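You operate a simulated robot arm through the tools that you are given. There is no shell and no other tool.

Carry out the task below with a simulated robot arm. There is one attempt and no reset: what you move stays moved.

Task
Fit the cutlery tray between the drawer's guides, lay both spoons in it and shut the drawer.
Fine: the drawer under the small white rack; the spoons lie in that drawer.

Only the result counts: the job must be done as asked and must still hold three seconds after the hand-in. Knocking over, shifting, dropping, spilling or breaking anything else fails it.

Robot
A 7-joint arm with a two-finger parallel gripper, fixed in place. Base frame: the origin is on the floor under the middle of its stand, x ahead of it, y to its left, z up. Lengths are in m, angles in degrees, forces in N, time in s.
It reaches about 1.247 m from its shoulder. Its first joint turns from -132.0 to 132.0 degrees. Payload 3.91 kg.
The tool frame sits at the grasp point between the pads (the TCP): z along the fingers, y along the line on which they close. The tips reach 0.03 m beyond it. The gripper opens to 0.11 m. The fingers are 0.02 m wide and 0.01 m thick; the gripper's body (0.048 by 0.112 m) begins 0.055 m behind the TCP.
Orientation is told as [roll, pitch, yaw] about the base's x, y, z axes, in that order, counted from this pose: with the fingers straight down and closing along the base's y, the tool's x points along the base's -x, its y along +y and its z along -z.

Tools
- The arm moves only by the tool move_arm. Its argument "deltas" is a list of rows, each an object of numbers (a shift or turn left out is 0, a gripper value left out holds the last): "tx", "ty", "tz": the shift along the tool's x, y, z in mm; "rx", "ry", "rz": the turn, a rotation vector about the tool's x, y, z in degrees; "gripper": the finger opening in mm, from 0 to 110. In form: [{"tx": .., "ty": .., "tz": .., "rx": .., "ry": .., "rz": .., "gripper": ..}, ...]. A call has 1 to 20 rows; each row is the pose to reach, as a shift and turn from the pose commanded when the call began, along the tool's axes at that moment. Each row takes 0.2 s and may step no farther than 0.05 m and 8.6 degrees from the row before; otherwise, or with a gripper value out of range, the whole call is refused. Where a pose cannot be reached the arm comes as near as it can. A force on the tool above 40 N (or 10 N above the force at the start of the call, whichever is more), or a blocked arm, ends the call early, and 0.2 s more pass. Each finger travels about 0.108 m/s and halts on what it meets, pressing with about 43 N; the grip force reading is that of the motor and also rises with nothing between the fingers. The clock runs only during rows and for 0.2 s after the last one: add rows that repeat a pose to give the fingers time. It gives the time, the measured TCP pose, the force on the tool (base axes), the opening and the grip force at its end, in the units of the frame above (readings bear some noise), with the torque about the TCP (base axes, N m) and any sound that the robot's microphone picked up, and new pictures: "show" is both (left out), scene, wrist or none.
- Cameras (640 x 400 px; columns grow to the right, rows downward): "scene" is fixed at [0.3996, -0.6489, 1.4804]; the picture's right is [1.00, -0.09, 0.00], its down [-0.03, -0.38, -0.92] and it looks along [0.08, 0.92, -0.39] (base axes); focal length 374 px, centre (320, 200). "wrist" rides on the gripper at [0.072, 0.017, -0.103] in the tool frame; the picture's right is [-0.23, 0.97, 0.00], its down [-0.76, -0.18, -0.62] and it looks along [-0.61, -0.14, 0.78] (tool axes); focal length 222 px, centre (320, 200). There is no depth. A picture from a camera that has moved, and an enlarged one, comes with that camera's place and axes in the base frame and with its lens.
- inspect(camera, box): a new picture of the part [left, top, right, bottom] of that camera's present view, enlarged. The clock stands still meanwhile.
- close_job(): hands the job in; it is judged then, once.

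Nothing tells you positions but the pictures and the camera data. Unless the task says otherwise, let go and move clear before handing in.

The tools are called after "Emit:" as name(argument=value, ...) on one line, values as JSON. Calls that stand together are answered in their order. move_arm: Moves the arm, as the interface text tells. Its arguments: {"type":"object","properties":{"deltas":{"type":"array","items":{"type":"object","properties":{"tx":{"type":"number"},"ty":{"type":"number"},"tz":{"type":"number"},"rx":{"type":"number"},"ry":{"type":"number"},"rz":{"type":"number"},"gripper":{"type":"number"}}}},"show":{"type":"string","enum":["both","scene","wrist","none"]}},"required":["deltas"]} The other tools are called the same way: inspect (camera, box) takes an enlarged picture of a part of a camera's view; close_job () hands the job in.

At the start:

```text
time: 0.0
tool_pos: [0.4165, 0.6139, 1.2203]
orientation: [0.0, 0.0, 0.0]
force: [-0.1, 0.0, -0.9]
ft_torque: [0.03, 0.01, -0.01]
width: 0.1102
grip_force: 0.0
```

scene: 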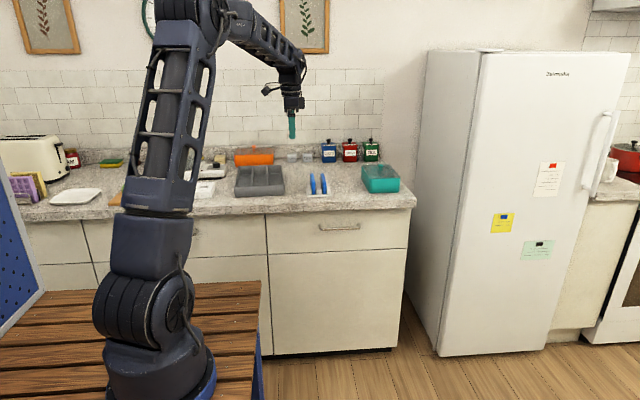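
wrist: 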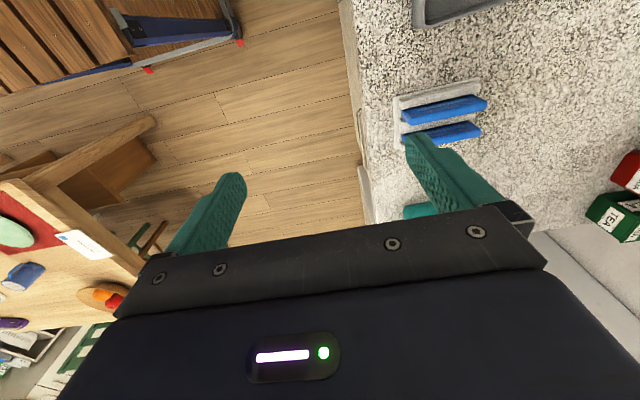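

I see a counter with drawers below it, a grey divided tray, a small white rack holding two blue things, and a teal box. I'll look closer before moving anything.

Emit:
inspect(camera="scene", box=[190, 130, 420, 274])

Emit:
inspect(camera="scene", box=[0, 130, 230, 274])

Emit:
inspect(camera="wrist", box=[340, 0, 640, 188])

```text
2.78 times, centred on (305, 202) of scene
camera zoom: at [0.3996, -0.6489, 1.4804], right [1.0, -0.09, 0.0], down [-0.03, -0.38, -0.92], along [0.08, 0.92, -0.39], focal length 1038 px, centre (362, 194)
```

zoom: 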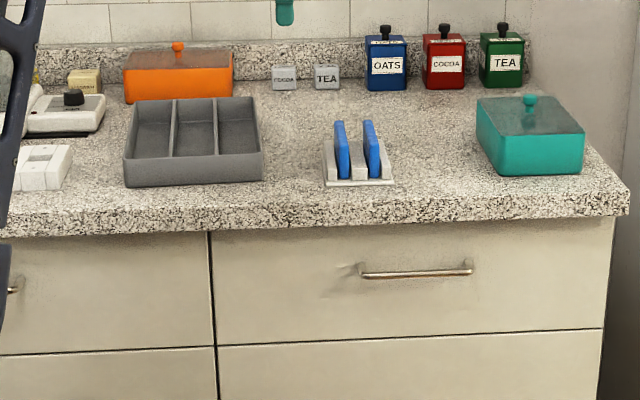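

```text
2.78 times, centred on (115, 202) of scene
camera zoom: at [0.3996, -0.6489, 1.4804], right [1.0, -0.09, 0.0], down [-0.03, -0.38, -0.92], along [0.08, 0.92, -0.39], focal length 1038 px, centre (889, 194)
```

zoom: 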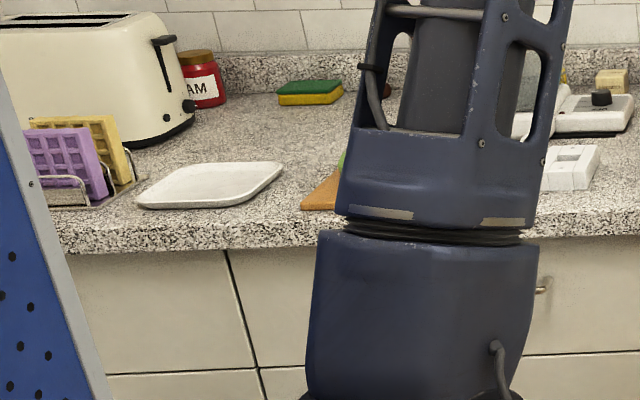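

```text
2.13 times, centred on (490, 94) of wrist
camera zoom: at [0.344, 0.63, 1.3239], right [0.23, 0.97, 0.0], down [0.76, -0.18, 0.62], along [0.61, -0.14, -0.78], focal length 473 px, centre (-42, 426)
```

zoom: 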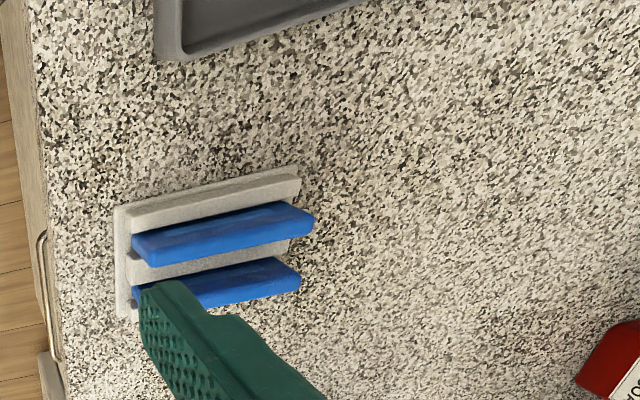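

The drawer under the rack spans about x 0.30–0.88, with its bar handle near (0.59, 0.63, 0.82). The counter top is at about z 0.905, and the grey tray is at about x 0.18–0.38, y 0.76–1.06. I'll swing the hand down in front of the handle with the fingers horizontal.

Emit:
move_arm(deltas=[{"tx": -14, "ty": -16, "tz": 31, "rx": -7.5, "gripper": 110}, {"tx": -28, "ty": -32, "tz": 62, "rx": -15}, {"tx": -42, "ty": -48, "tz": 93, "rx": -22.5}, {"tx": -57, "ty": -65, "tz": 123, "rx": -30}, {"tx": -71, "ty": -81, "tz": 154, "rx": -37.5}, {"tx": -85, "ty": -97, "tz": 185, "rx": -45}])

```text
time: 1.6
tool_pos: [0.4496, 0.5461, 1.0349]
orientation: [45.1, -0.3, 4.9]
force: [0.7, -1.0, 1.0]
ft_torque: [0.02, 0.0, 0.03]
width: 0.11
grip_force: 0.0
stopped in row 6: the arm was blocked; the commanded pose is now the measured one
camera wrist: at [0.3823, 0.4781, 1.121], right [0.17, 0.7, 0.69], down [0.81, -0.5, 0.32], along [0.57, 0.5, -0.65], focal length 222 px, centre (320, 200)
```

scene: 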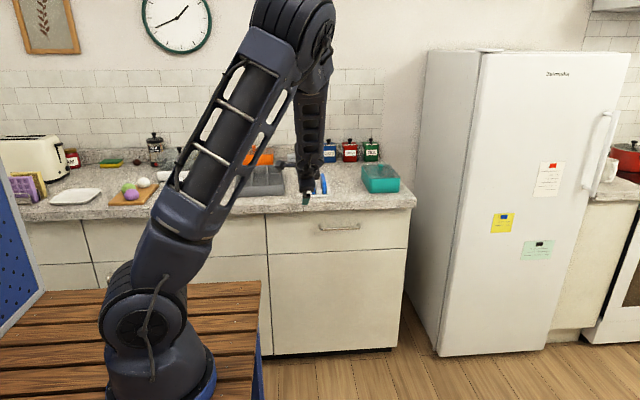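
wrist: 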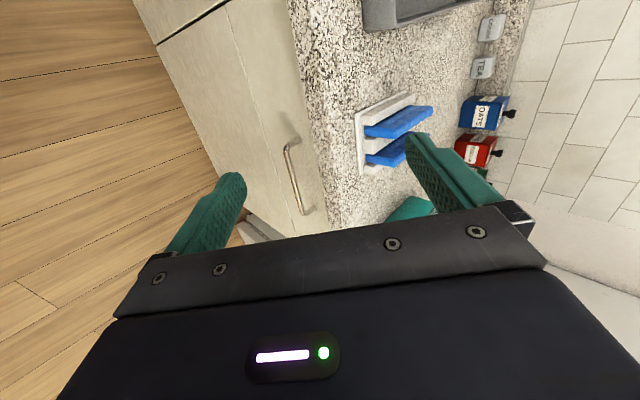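

The hand stopped halfway: the arm lagged in x and yawed about 5°, which looks like a wrist singularity, not contact. I'll carry on more slowly, shifting in +x first and undoing the yaw.

Emit:
move_arm(deltas=[{"tx": -16, "ty": -13, "tz": -1, "ry": -0.6, "rz": 0.6}, {"tx": -32, "ty": -26, "tz": -2, "ry": -1.2, "rz": 1.2}, {"tx": -48, "ty": -39, "tz": -3, "ry": -1.8, "rz": 1.8}, {"tx": -64, "ty": -51, "tz": -4, "ry": -2.4, "rz": 2.4}, {"tx": -80, "ty": -64, "tz": -5, "ry": -3, "rz": 3}, {"tx": -95, "ty": -77, "tz": -6, "ry": -3.5, "rz": 3.5}, {"tx": -95, "ty": -77, "tz": -6, "ry": -3.5, "rz": 3.5}])

```text
time: 3.2
tool_pos: [0.5514, 0.4965, 0.9849]
orientation: [45.0, -0.1, -0.3]
force: [0.5, -0.4, 0.1]
ft_torque: [0.01, -0.02, -0.01]
width: 0.1101
grip_force: 0.2
camera wrist: at [0.4786, 0.4347, 1.0704], right [0.23, 0.69, 0.69], down [0.76, -0.57, 0.32], along [0.61, 0.45, -0.65], focal length 222 px, centre (320, 200)
```

scene: 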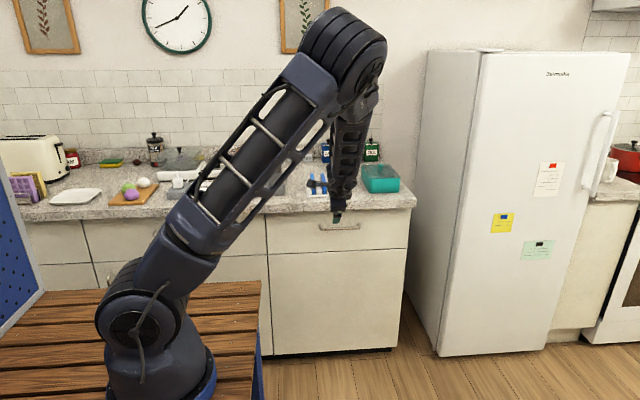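
wrist: 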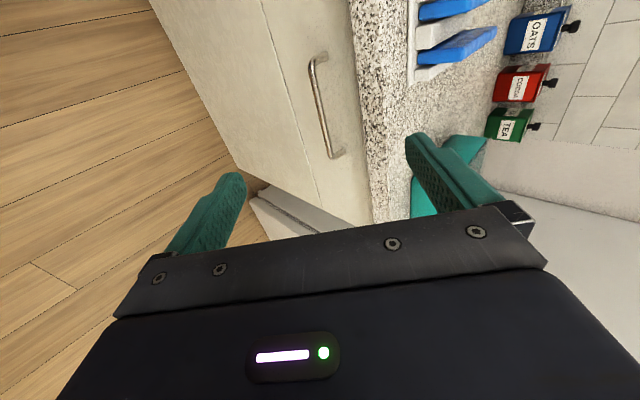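

The arm reached (0.551, 0.497, 0.985) at roll 45 and the handle is clearly in view. I'll zoom in on it to get its position and its clearance from the drawer face.

Emit:
inspect(camera="wrist", box=[230, 20, 470, 170])

Emit:
inspect(camera="scene", box=[290, 190, 390, 252])

```text
2.67 times, centred on (350, 95) of wrist
camera zoom: at [0.4786, 0.4347, 1.0704], right [0.23, 0.69, 0.69], down [0.76, -0.57, 0.32], along [0.61, 0.45, -0.65], focal length 592 px, centre (240, 480)
```

zoom: 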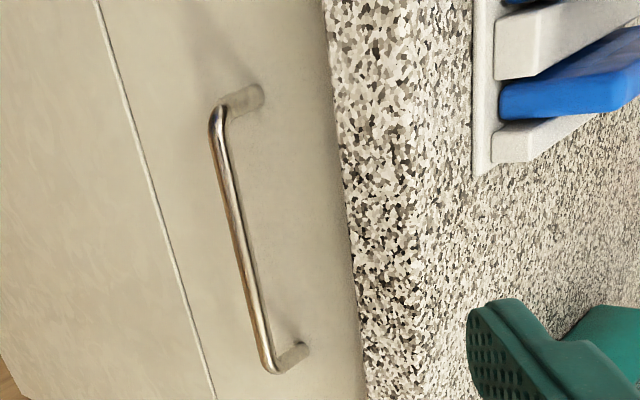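

```text
6.40 times, centred on (340, 221) of scene
camera zoom: at [0.3996, -0.6489, 1.4804], right [1.0, -0.09, 0.0], down [-0.03, -0.38, -0.92], along [0.08, 0.92, -0.39], focal length 2391 px, centre (192, 66)
```

zoom: 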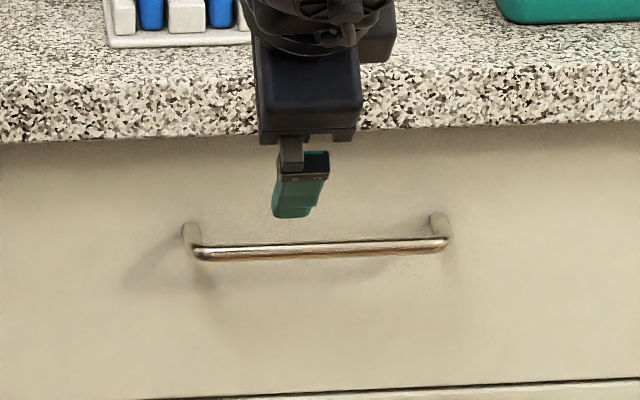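

The handle bar runs along x from about 0.525 to 0.672 at y≈0.68, z≈0.79. The drawer face is near y 0.71 and the counter lip near y 0.69, z 0.86. Next I'll level the hand to roll 90 in front of the bar.

Emit:
move_arm(deltas=[{"tx": -6, "ty": -17, "tz": 17.5, "rx": -5.6, "gripper": 60}, {"tx": -12, "ty": -34, "tz": 35, "rx": -11.2}, {"tx": -18, "ty": -51, "tz": 52.5, "rx": -16.9}, {"tx": -23, "ty": -68, "tz": 70, "rx": -22.5}, {"tx": -29, "ty": -85, "tz": 87.5, "rx": -28.1}, {"tx": -35, "ty": -102, "tz": 105, "rx": -33.7}, {"tx": -41, "ty": -118, "tz": 122.5, "rx": -39.4}, {"tx": -46.6, "ty": -135.4, "tz": 140.3, "rx": -45}, {"tx": -46.6, "ty": -135.4, "tz": 140.3, "rx": -45}])

```text
time: 5.2
tool_pos: [0.5985, 0.4958, 0.7879]
orientation: [90.2, -0.1, -0.3]
force: [-0.6, -0.8, 0.6]
ft_torque: [0.0, -0.02, -0.02]
width: 0.0603
grip_force: 0.0
camera wrist: at [0.5257, 0.3939, 0.806], right [0.22, 0.0, 0.97], down [0.76, -0.63, -0.18], along [0.61, 0.78, -0.14], focal length 222 px, centre (320, 200)
```

scene: 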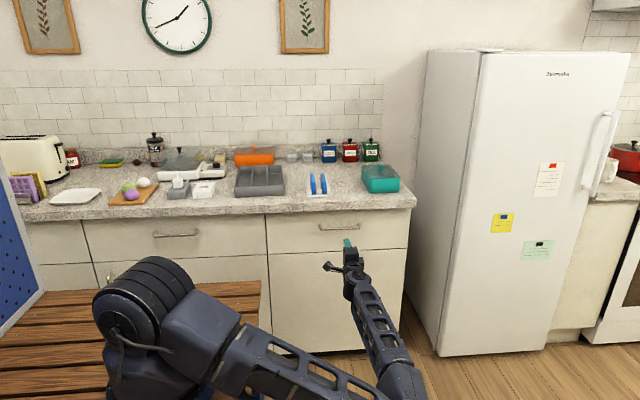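
wrist: 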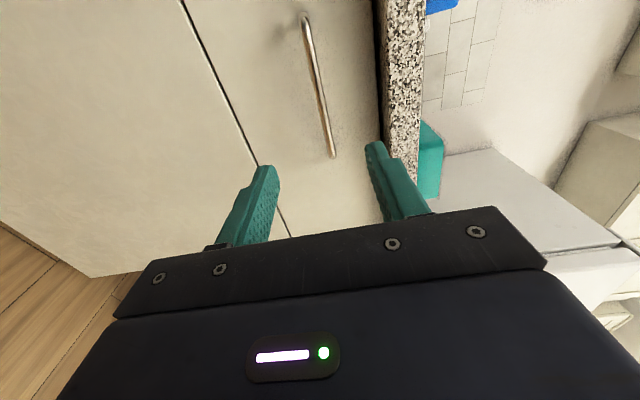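

The arm switched to an elbow-low posture, but the TCP is right in front of the bar and the wrist view agrees with the bar at y≈0.68, z≈0.79. I'll advance straight at it.

Emit:
move_arm(deltas=[{"tz": 30, "ty": 3}, {"tz": 60, "ty": 3}, {"tz": 90, "ty": 3}, {"tz": 120, "ty": 3}, {"tz": 140, "ty": 3}, {"tz": 155, "ty": 3}])

```text
time: 6.6
tool_pos: [0.599, 0.6541, 0.7926]
orientation: [89.9, 0.0, -0.3]
force: [0.2, 0.6, -0.3]
ft_torque: [0.04, 0.01, 0.0]
width: 0.0601
grip_force: 0.1
camera wrist: at [0.5257, 0.5511, 0.8097], right [0.23, 0.0, 0.97], down [0.76, -0.63, -0.18], along [0.61, 0.78, -0.14], focal length 222 px, centre (320, 200)
```

scene: 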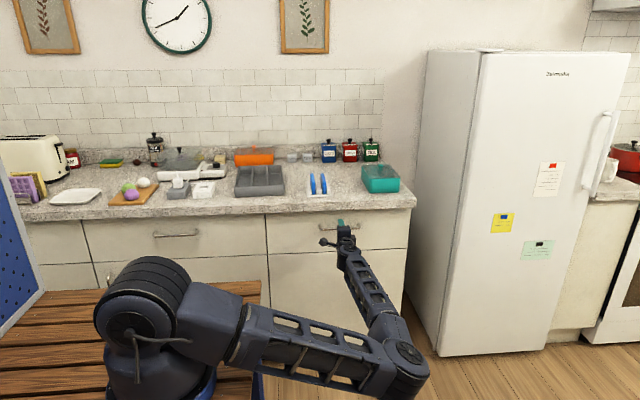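
wrist: 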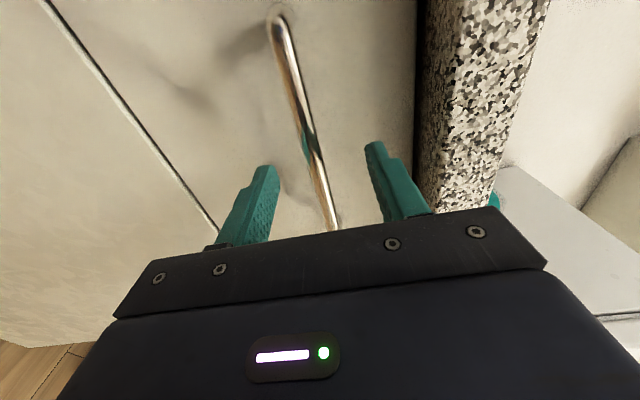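

The bar is between the fingers. I'll advance about 18 mm more and close on it.

Emit:
move_arm(deltas=[{"tz": 9}, {"tz": 18}, {"tz": 18, "gripper": 0}, {"tz": 18, "gripper": 0}, {"tz": 18, "gripper": 0}])

```text
time: 7.8
tool_pos: [0.5981, 0.6706, 0.7897]
orientation: [89.8, -0.1, -0.2]
force: [-2.7, -6.3, -25.1]
ft_torque: [-0.3, 0.01, -0.58]
width: 0.0115
grip_force: 45.2
camera wrist: at [0.5254, 0.5675, 0.8077], right [0.23, 0.0, 0.97], down [0.76, -0.63, -0.18], along [0.61, 0.78, -0.14], focal length 222 px, centre (320, 200)
```

scene: 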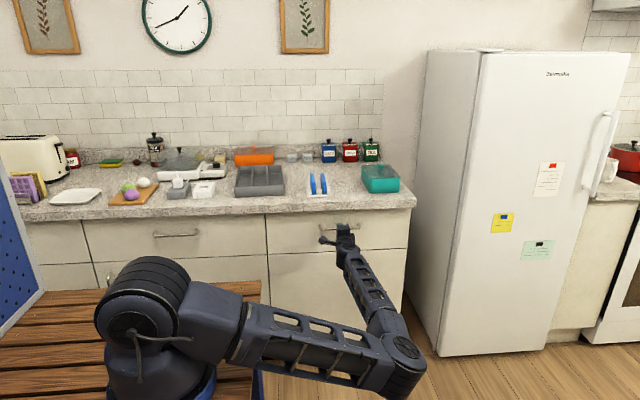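
wrist: 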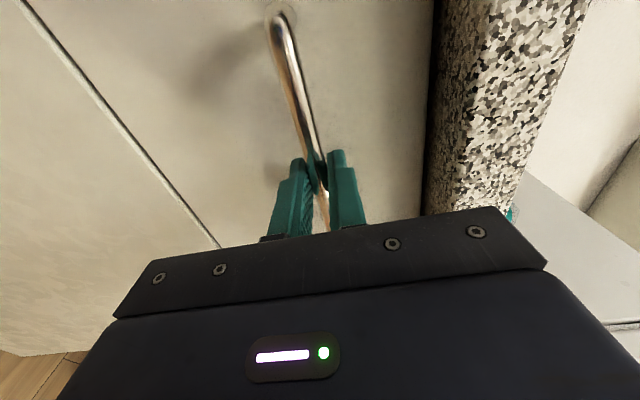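

The fingers hold the bar, at 11.5 mm width. I'll relieve the vertical load by about 3 mm and start pulling the drawer open.

Emit:
move_arm(deltas=[{"ty": -3}, {"ty": -3, "tz": -10}, {"ty": -3, "tz": -20}, {"ty": -3, "tz": -35}, {"ty": -3, "tz": -50}, {"ty": -3, "tz": -65}, {"ty": -3, "tz": -80}, {"ty": -3, "tz": -80}])

```text
time: 9.6
tool_pos: [0.5975, 0.5894, 0.7893]
orientation: [90.1, -0.2, -0.1]
force: [0.4, -1.9, 22.7]
ft_torque: [0.26, 0.16, 1.23]
width: 0.0118
grip_force: 45.3
camera wrist: at [0.5253, 0.486, 0.8069], right [0.22, 0.0, 0.97], down [0.76, -0.63, -0.18], along [0.61, 0.78, -0.14], focal length 222 px, centre (320, 200)
```

scene: 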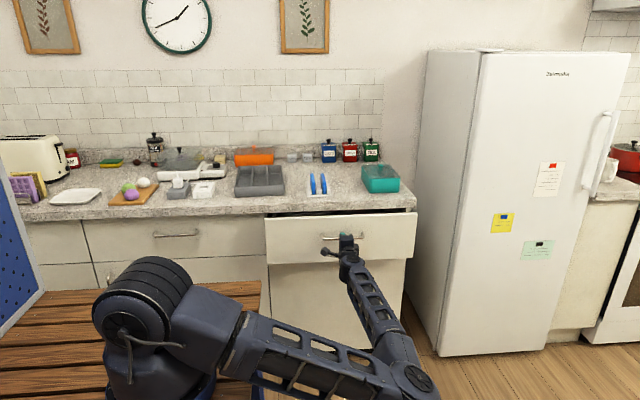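
wrist: 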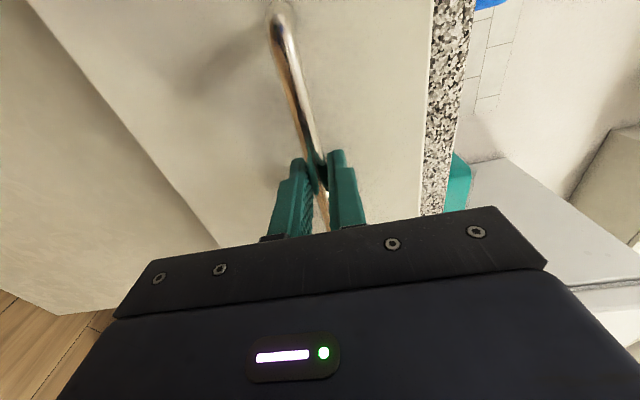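

The drawer moves freely and is open about 8 cm. I'll keep pulling.

Emit:
move_arm(deltas=[{"ty": 1.5, "tz": -15}, {"ty": 1.5, "tz": -30}, {"ty": 1.5, "tz": -45}, {"ty": 1.5, "tz": -60}, {"ty": 1.5, "tz": -75}, {"ty": 1.5, "tz": -90}, {"ty": 1.5, "tz": -105}, {"ty": 1.5, "tz": -120}, {"ty": 1.5, "tz": -135}, {"ty": 1.5, "tz": -150}])

```text
time: 11.8
tool_pos: [0.5985, 0.4413, 0.7898]
orientation: [90.0, -0.1, -0.3]
force: [2.2, -0.1, -27.4]
ft_torque: [-0.33, 0.0, 0.03]
width: 0.012
grip_force: 45.1
camera wrist: at [0.5251, 0.3374, 0.8076], right [0.23, 0.0, 0.97], down [0.76, -0.63, -0.18], along [0.61, 0.78, -0.14], focal length 222 px, centre (320, 200)
```

scene: 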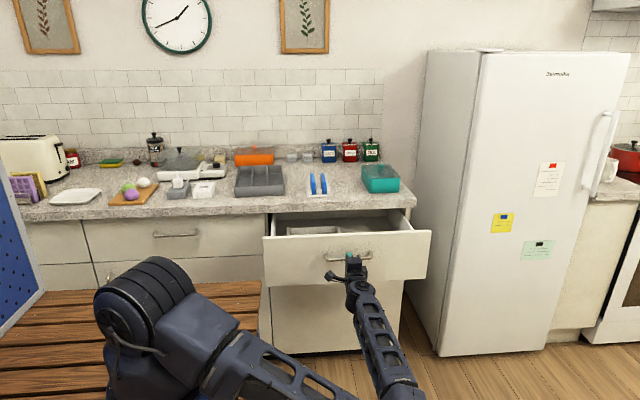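
wrist: 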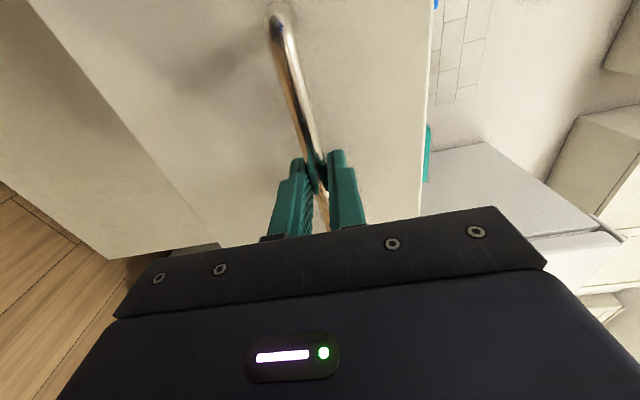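

The drawer is now about 23 cm open. I'll continue, with a tiny vertical correction.

Emit:
move_arm(deltas=[{"ty": -1, "tz": -15}, {"ty": -1, "tz": -30}, {"ty": -1, "tz": -45}, {"ty": -1, "tz": -60}, {"ty": -1, "tz": -75}, {"ty": -1, "tz": -90}, {"ty": -1, "tz": -105}, {"ty": -1, "tz": -120}])

```text
time: 12.9
tool_pos: [0.5973, 0.3768, 0.7897]
orientation: [89.9, -0.1, -0.1]
force: [1.7, 0.5, -7.7]
ft_torque: [-0.08, 0.07, -0.7]
width: 0.0117
grip_force: 44.9
stopped in row 5: the force on the tool passed its limit at 41 N (the readings are from after the stop); the commanded pose is now the measured one
camera wrist: at [0.5251, 0.2742, 0.8075], right [0.23, 0.0, 0.97], down [0.76, -0.63, -0.18], along [0.61, 0.78, -0.14], focal length 222 px, centre (320, 200)
```

scene: 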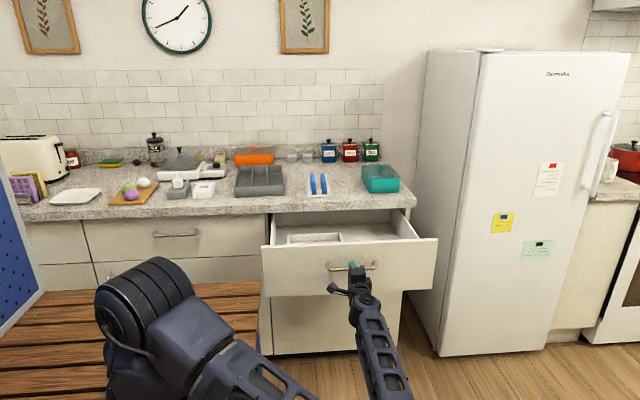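
wrist: 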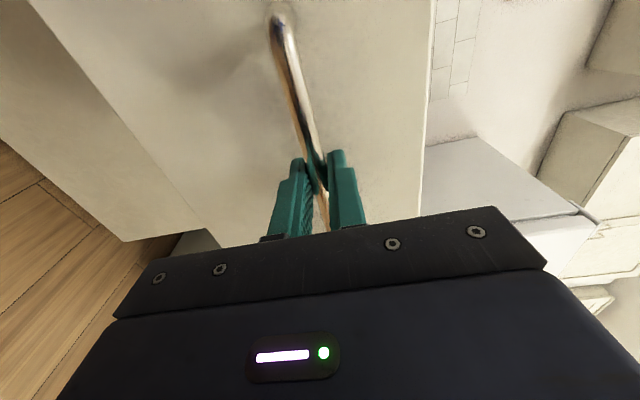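

The drawer has reached its end stop, about 30 cm open. I'll look inside before releasing.

Emit:
inspect(camera="scene", box=[250, 190, 450, 315])

Emit:
inspect(camera="scene", box=[265, 205, 345, 255])

```text
3.20 times, centred on (350, 252) of scene
camera zoom: at [0.3996, -0.6489, 1.4804], right [1.0, -0.09, 0.0], down [-0.03, -0.38, -0.92], along [0.08, 0.92, -0.39], focal length 1195 px, centre (224, 32)
```

zoom: 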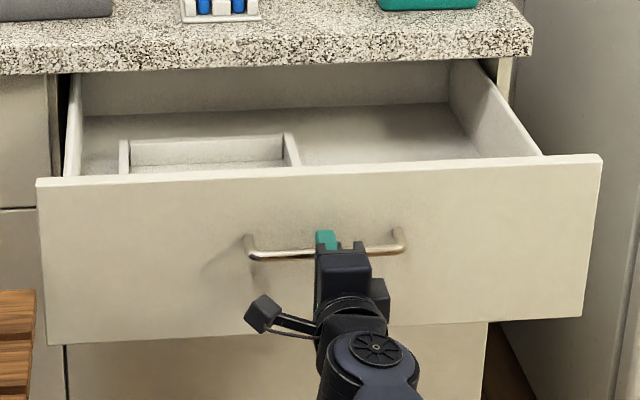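

```text
8.00 times, centred on (305, 230) of scene
camera zoom: at [0.3996, -0.6489, 1.4804], right [1.0, -0.09, 0.0], down [-0.03, -0.38, -0.92], along [0.08, 0.92, -0.39], focal length 2989 px, centre (440, -40)
```

zoom: 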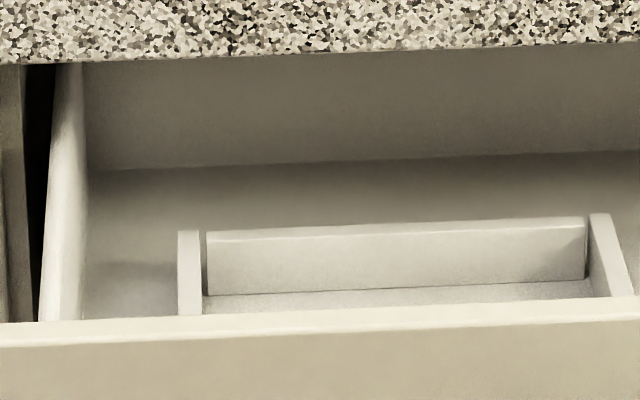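

The drawer has a U-shaped guide, left, back and right, open toward the front. The spoons aren't visible from here. I'll release the handle, back off, and come up to look in from above.

Emit:
move_arm(deltas=[{"gripper": 60}, {"gripper": 60}, {"gripper": 60}, {"tz": -20}, {"tz": -40}, {"tz": -60}, {"tz": -80}], show="scene")

```text
time: 14.7
tool_pos: [0.5664, 0.333, 0.792]
orientation: [89.8, -0.5, 3.9]
force: [-4.0, 7.7, 1.6]
ft_torque: [-0.07, 0.0, -0.26]
width: 0.0601
grip_force: 0.1
stopped in row 7: the arm was blocked; the commanded pose is now the measured one
```

scene: 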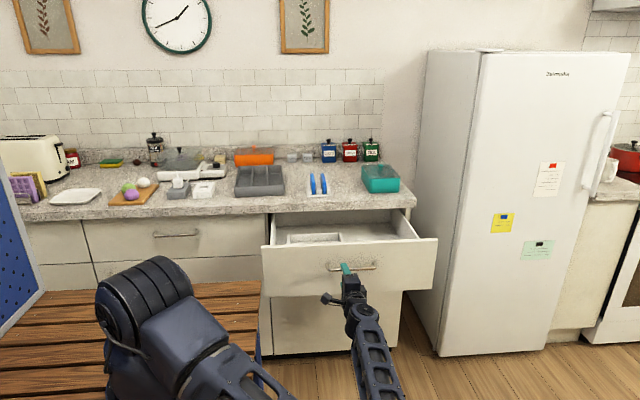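

The arm hit a folding limit, but the fingers are clear of the bar, with the tips about 2 cm in front of it. I'll rise and roll back toward fingers-down.

Emit:
move_arm(deltas=[{"ty": 25}, {"ty": 50}, {"ty": 75, "rx": 4}, {"ty": 100, "rx": 8}, {"ty": 125, "rx": 12}, {"ty": 150, "rx": 17}, {"ty": 175, "rx": 22}, {"ty": 200, "rx": 27}, {"ty": 225, "rx": 31}, {"ty": 250, "rx": 36}, {"ty": 275, "rx": 41}, {"ty": 300, "rx": 45}])

```text
time: 17.3
tool_pos: [0.57, 0.3257, 1.0913]
orientation: [45.1, -0.1, 3.5]
force: [-0.1, 0.0, -0.2]
ft_torque: [0.02, 0.03, 0.03]
width: 0.0599
grip_force: 0.1
camera wrist: at [0.5011, 0.2598, 1.1762], right [0.18, 0.7, 0.69], down [0.79, -0.52, 0.32], along [0.58, 0.49, -0.65], focal length 222 px, centre (320, 200)
```

scene: 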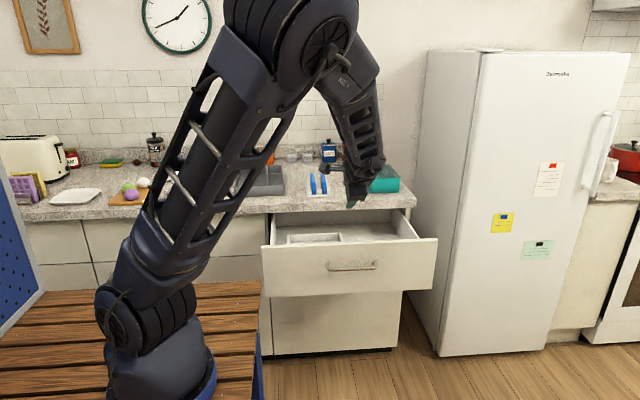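
wrist: 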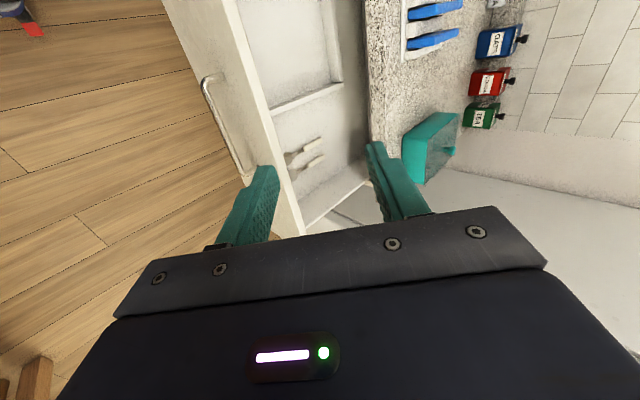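

The arm is elbow-up again and I can see two spoons lying in the drawer to the right of the guide. I'll zoom in.

Emit:
inspect(camera="wrist", box=[180, 0, 420, 150])

Emit:
inspect(camera="wrist", box=[240, 110, 400, 210])

```text
2.67 times, centred on (300, 75) of wrist
camera zoom: at [0.5011, 0.2598, 1.1762], right [0.18, 0.7, 0.69], down [0.79, -0.52, 0.32], along [0.58, 0.49, -0.65], focal length 592 px, centre (373, 533)
```

zoom: 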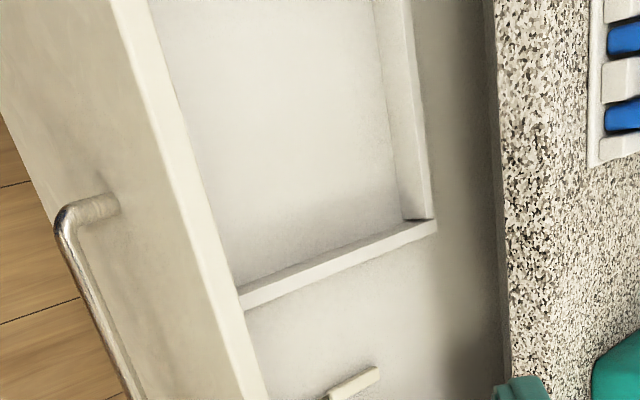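

```text
4.00 times, centred on (320, 160) of wrist
camera zoom: at [0.5011, 0.2598, 1.1762], right [0.18, 0.7, 0.69], down [0.79, -0.52, 0.32], along [0.58, 0.49, -0.65], focal length 888 px, centre (320, 360)
```

zoom: 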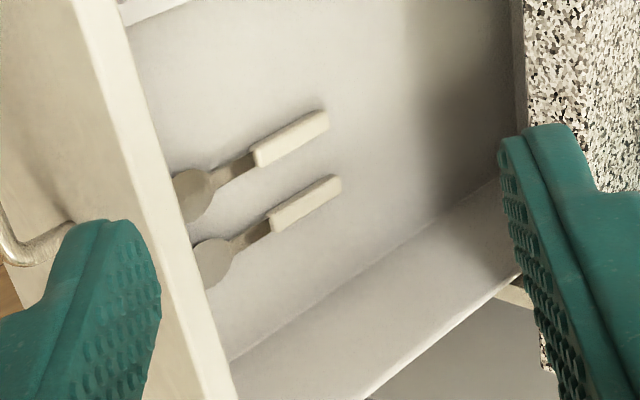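

Both spoons lie lengthwise along y in the right part of the drawer, with white block handles toward the back. Next I'll go above the drawer with the fingers down to measure the guide accurately.

Emit:
move_arm(deltas=[{"tx": 7, "ty": 25.3, "tz": 15, "rx": 5.6, "ry": -0.17, "rz": 0.41}, {"tx": 14, "ty": 50.7, "tz": 30, "rx": 11.2, "ry": -0.34, "rz": 0.83}, {"tx": 21, "ty": 76, "tz": 45, "rx": 16.9, "ry": -0.51, "rz": 1.24}, {"tx": 28, "ty": 101, "tz": 60, "rx": 22.5, "ry": -0.68, "rz": 1.66}, {"tx": 35, "ty": 126.6, "tz": 75, "rx": 28.1, "ry": -0.86, "rz": 2.07}, {"tx": 42, "ty": 152, "tz": 90, "rx": 33.7, "ry": -1.03, "rz": 2.49}, {"tx": 49, "ty": 177, "tz": 105, "rx": 39.4, "ry": -1.2, "rz": 2.9}, {"tx": 56.2, "ty": 202.6, "tz": 119.8, "rx": 45, "ry": -1.37, "rz": 3.32}, {"tx": 56.2, "ty": 202.6, "tz": 119.8, "rx": 45, "ry": -1.37, "rz": 3.32}])

```text
time: 19.3
tool_pos: [0.5004, 0.5512, 1.1492]
orientation: [0.1, -0.1, 0.2]
force: [0.4, 0.7, 0.7]
ft_torque: [0.0, 0.0, -0.01]
width: 0.06
grip_force: 0.0
camera wrist: at [0.4279, 0.5673, 1.2527], right [0.23, 0.97, 0.0], down [0.76, -0.18, 0.62], along [0.61, -0.14, -0.78], focal length 222 px, centre (320, 200)
```

scene: 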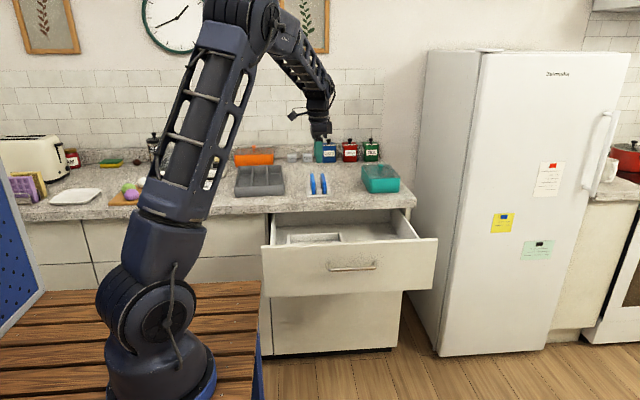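
wrist: 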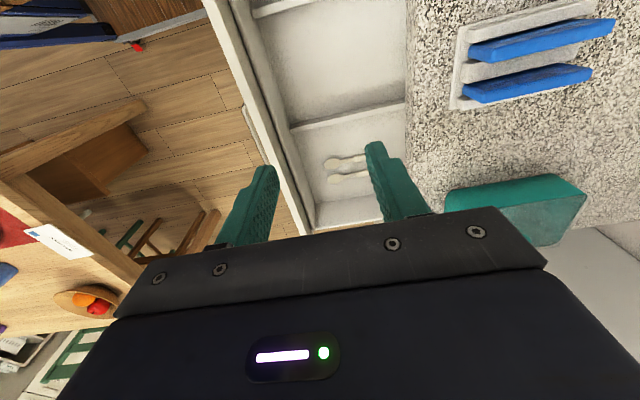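

Emit:
inspect(camera="wrist", box=[200, 0, 424, 140])

Emit:
inspect(camera="wrist", box=[280, 80, 440, 180])

```text
2.86 times, centred on (312, 70) of wrist
camera zoom: at [0.4279, 0.5673, 1.2527], right [0.23, 0.97, 0.0], down [0.76, -0.18, 0.62], along [0.61, -0.14, -0.78], focal length 635 px, centre (343, 571)
```

zoom: 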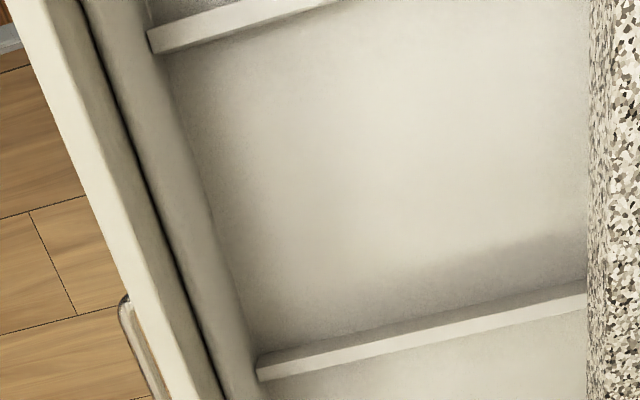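

```text
4.00 times, centred on (360, 130) of wrist
camera zoom: at [0.4279, 0.5673, 1.2527], right [0.23, 0.97, 0.0], down [0.76, -0.18, 0.62], along [0.61, -0.14, -0.78], focal length 888 px, centre (160, 480)
```

zoom: 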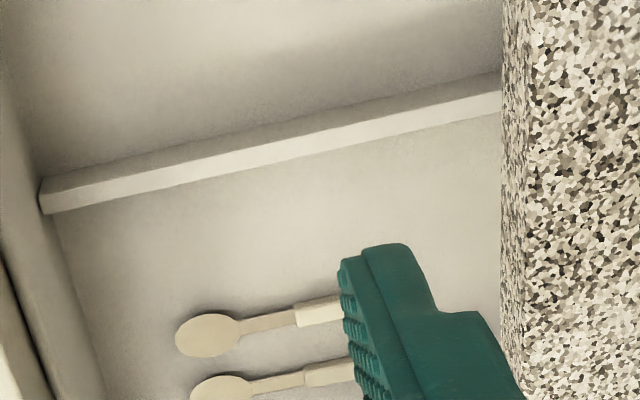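

The guide opening is roughly x 0.395–0.597, y 0.457–0.725, with its top at z≈0.75. Its back end sits under the counter lip, so the tray may have to go in tilted. I'll look at the tray from above to get its true size.

Emit:
move_arm(deltas=[{"tx": 22, "ty": 33, "tz": -5}, {"tx": 44, "ty": 66, "tz": -10}, {"tx": 66, "ty": 99, "tz": -15}, {"tx": 88, "ty": 132, "tz": -20}, {"tx": 110, "ty": 165, "tz": -25}, {"tx": 132, "ty": 197, "tz": -30}, {"tx": 154, "ty": 230, "tz": -35}, {"tx": 176, "ty": 263, "tz": -40}, {"tx": 198, "ty": 296, "tz": -45}, {"tx": 220, "ty": 329, "tz": -51}, {"tx": 220, "ty": 329, "tz": -51}])

```text
time: 21.7
tool_pos: [0.279, 0.8783, 1.2022]
orientation: [0.2, -0.1, 0.1]
force: [-0.6, -0.2, 0.4]
ft_torque: [-0.01, 0.01, -0.06]
width: 0.0598
grip_force: 0.1
camera wrist: at [0.206, 0.896, 1.3052], right [0.23, 0.97, 0.0], down [0.76, -0.18, 0.62], along [0.61, -0.14, -0.78], focal length 222 px, centre (320, 200)
```

scene: 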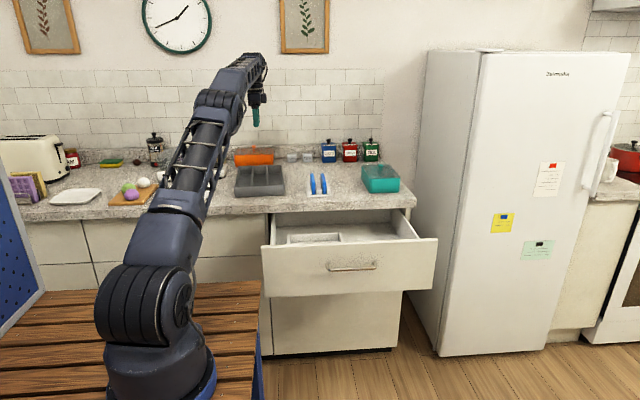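
wrist: 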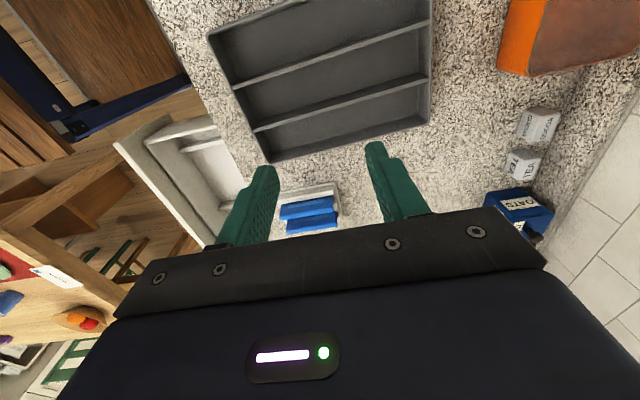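

Emit:
inspect(camera="wrist", box=[190, 0, 450, 163])

```text
2.45 times, centred on (320, 82) of wrist
camera zoom: at [0.206, 0.896, 1.3052], right [0.23, 0.97, 0.0], down [0.76, -0.18, 0.62], along [0.61, -0.14, -0.78], focal length 545 px, centre (320, 491)
```

zoom: 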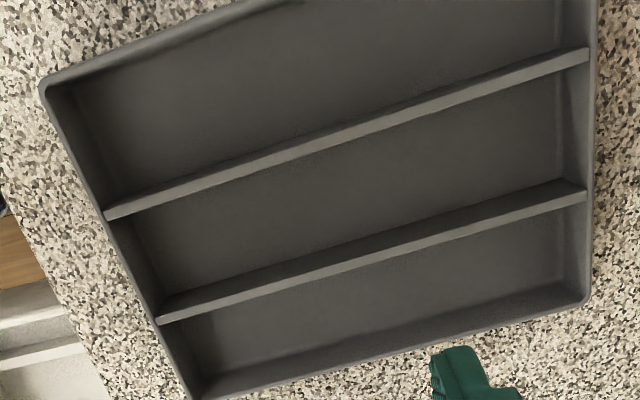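

The tray is about 0.19 × 0.28 m with two dividers. My pixel readings need more precision, so I'll zoom hard on the tray corners in both cameras.

Emit:
inspect(camera="wrist", box=[190, 20, 254, 60])

Emit:
inspect(camera="wrist", box=[240, 130, 304, 170])

Emit:
inspect(camera="wrist", box=[395, 95, 459, 135])

Emit:
inspect(camera="scene", box=[228, 170, 292, 210])

```text
10.00 times, centred on (222, 40) of wrist
camera zoom: at [0.206, 0.896, 1.3052], right [0.23, 0.97, 0.0], down [0.76, -0.18, 0.62], along [0.61, -0.14, -0.78], focal length 2221 px, centre (1300, 1800)
```

zoom: 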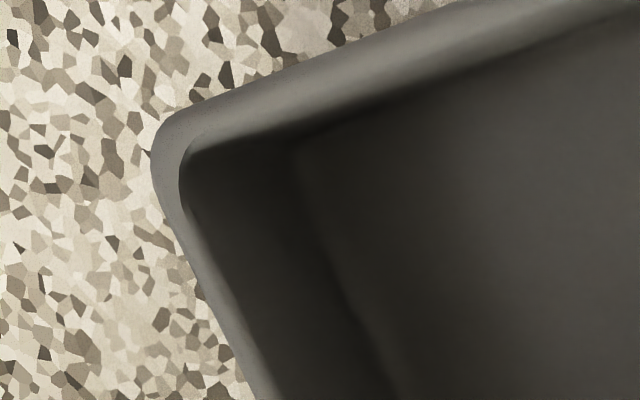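

```text
10.00 times, centred on (272, 150) of wrist
camera zoom: at [0.206, 0.896, 1.3052], right [0.23, 0.97, 0.0], down [0.76, -0.18, 0.62], along [0.61, -0.14, -0.78], focal length 2221 px, centre (800, 700)
```

zoom: 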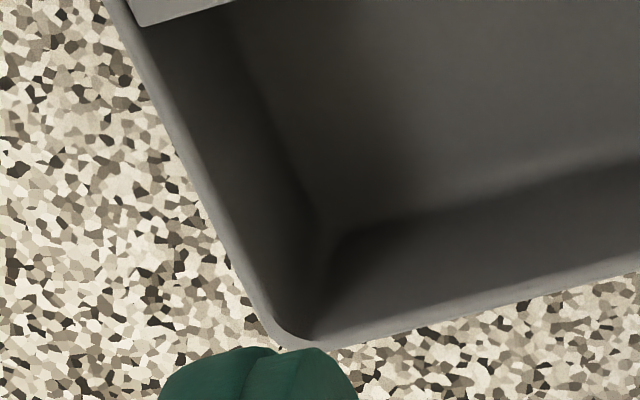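

```text
10.00 times, centred on (427, 115) of wrist
camera zoom: at [0.206, 0.896, 1.3052], right [0.23, 0.97, 0.0], down [0.76, -0.18, 0.62], along [0.61, -0.14, -0.78], focal length 2221 px, centre (-750, 1050)
```

zoom: 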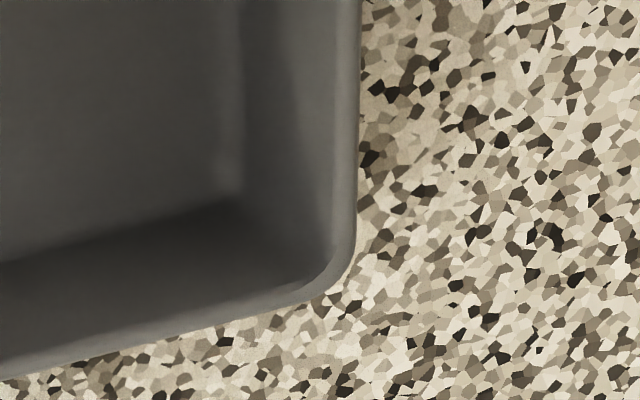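

```text
10.00 times, centred on (260, 190) of scene
camera zoom: at [0.3996, -0.6489, 1.4804], right [1.0, -0.09, 0.0], down [-0.03, -0.38, -0.92], along [0.08, 0.92, -0.39], focal length 3736 px, centre (920, 300)
```

zoom: 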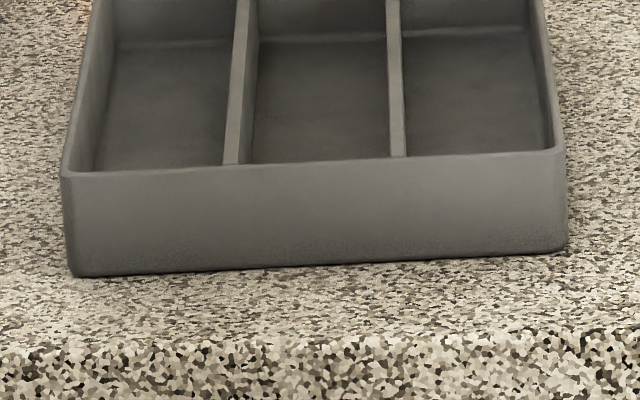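

The tray triangulates well: about 0.195 × 0.276 × 0.046 m, rim at z≈0.96, centre (0.275, 0.895), yaw about +2°. Dividers pass near x 0.243 and 0.308. I'll measure the guide the same way.

Emit:
inspect(camera="scene", box=[264, 210, 312, 240])

Emit:
inspect(camera="scene", box=[310, 218, 358, 248])

Emit:
inspect(camera="scene", box=[258, 235, 306, 265])

Emit:
inspect(camera="scene", box=[400, 215, 448, 245])

```text
13.33 times, centred on (288, 225) of scene
camera zoom: at [0.3996, -0.6489, 1.4804], right [1.0, -0.09, 0.0], down [-0.03, -0.38, -0.92], along [0.08, 0.92, -0.39], focal length 4981 px, centre (747, -133)
```

zoom: 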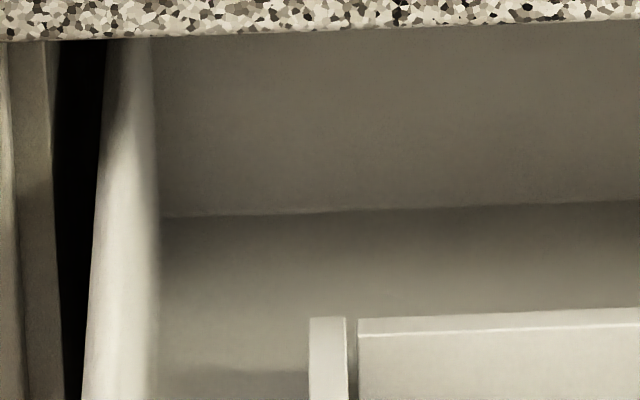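

```text
13.33 times, centred on (334, 233) of scene
camera zoom: at [0.3996, -0.6489, 1.4804], right [1.0, -0.09, 0.0], down [-0.03, -0.38, -0.92], along [0.08, 0.92, -0.39], focal length 4981 px, centre (133, -240)
```

zoom: 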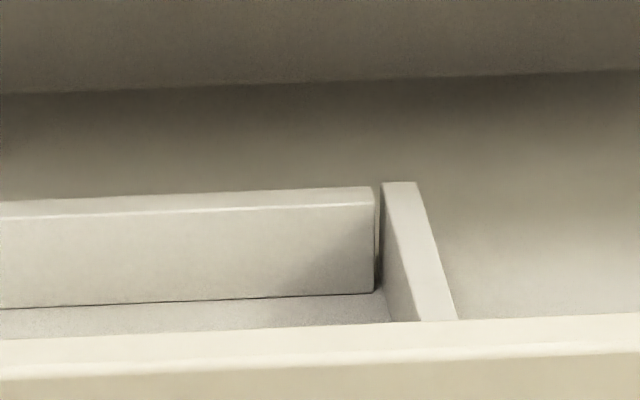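

```text
13.33 times, centred on (282, 250) of scene
camera zoom: at [0.3996, -0.6489, 1.4804], right [1.0, -0.09, 0.0], down [-0.03, -0.38, -0.92], along [0.08, 0.92, -0.39], focal length 4981 px, centre (827, -467)
```

zoom: 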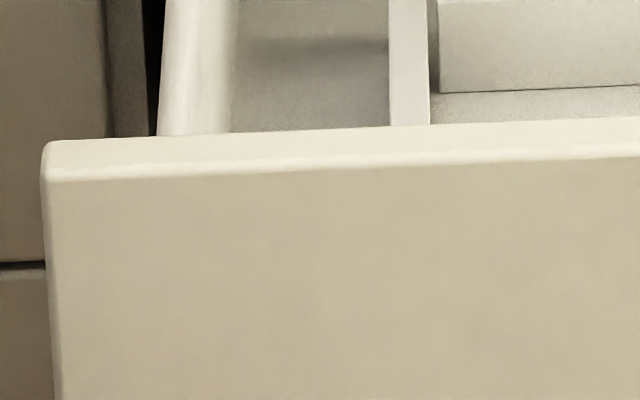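

```text
13.33 times, centred on (424, 230) of scene
camera zoom: at [0.3996, -0.6489, 1.4804], right [1.0, -0.09, 0.0], down [-0.03, -0.38, -0.92], along [0.08, 0.92, -0.39], focal length 4981 px, centre (-1067, -200)
```

zoom: 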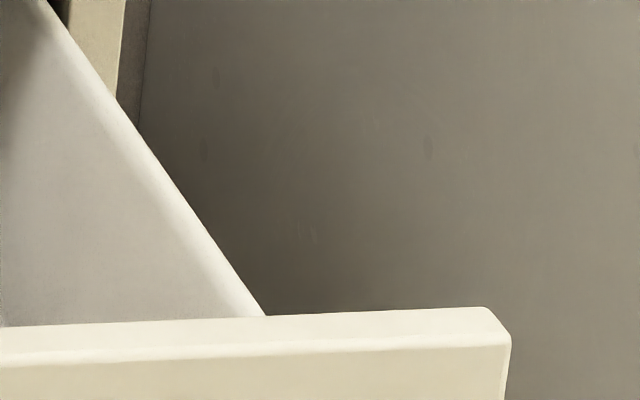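

From the scene view the guide's inner faces are at x≈0.395 and x≈0.601, so there are a few mm of clearance. The floor is at z≈0.714 and the guide top at z≈0.746. Before fetching the tray I'll check the drawer front wall and counter edge from above at yaw 90, the orientation I'll carry it in.

Emit:
move_arm(deltas=[{"tx": -17, "ty": -28, "tz": 4, "rz": -7.5}, {"tx": -34, "ty": -56, "tz": 8, "rz": -15}, {"tx": -52, "ty": -84, "tz": 12, "rz": -22.5}, {"tx": -69, "ty": -112, "tz": 16, "rz": -30}, {"tx": -87, "ty": -140, "tz": 20, "rz": -37.5}, {"tx": -105, "ty": -168, "tz": 24, "rz": -45}, {"tx": -123, "ty": -196, "tz": 28, "rz": -52.5}, {"tx": -141, "ty": -224, "tz": 32, "rz": -60}, {"tx": -159, "ty": -252, "tz": 36, "rz": -67.5}, {"tx": -177, "ty": -280, "tz": 40, "rz": -75}, {"tx": -195, "ty": -308, "tz": 44, "rz": -82.5}, {"tx": -213, "ty": -336, "tz": 48, "rz": -90}, {"tx": -221, "ty": -348, "tz": 52, "rz": -90}, {"tx": -221, "ty": -348, "tz": 52, "rz": -90}])

```text
time: 24.7
tool_pos: [0.5005, 0.532, 1.151]
orientation: [-0.1, -0.1, 90.2]
force: [-0.1, -0.3, -0.7]
ft_torque: [-0.01, -0.01, -0.02]
width: 0.0599
grip_force: 0.1
camera wrist: at [0.4827, 0.4586, 1.2543], right [-0.97, 0.22, 0.0], down [0.17, 0.76, 0.63], along [0.14, 0.61, -0.78], focal length 222 px, centre (320, 200)
```

scene: 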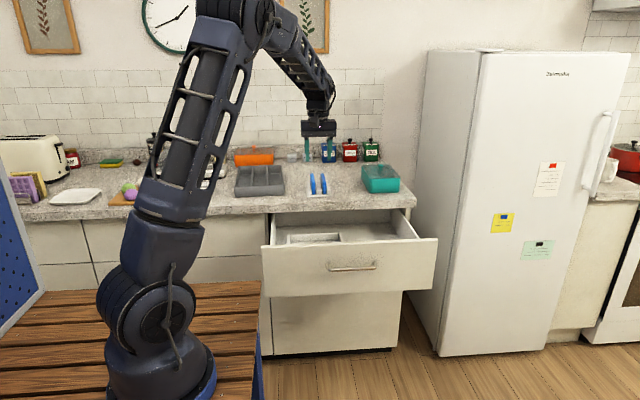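
wrist: 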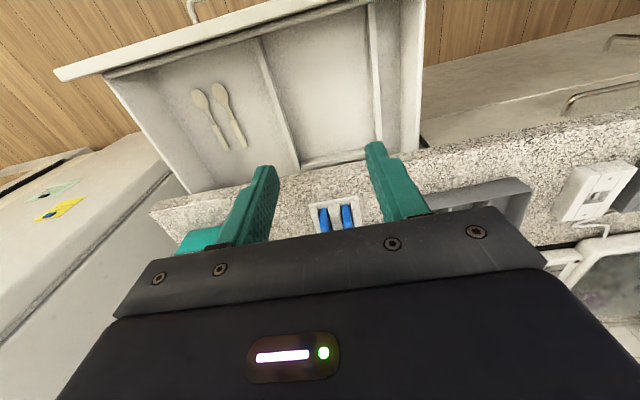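

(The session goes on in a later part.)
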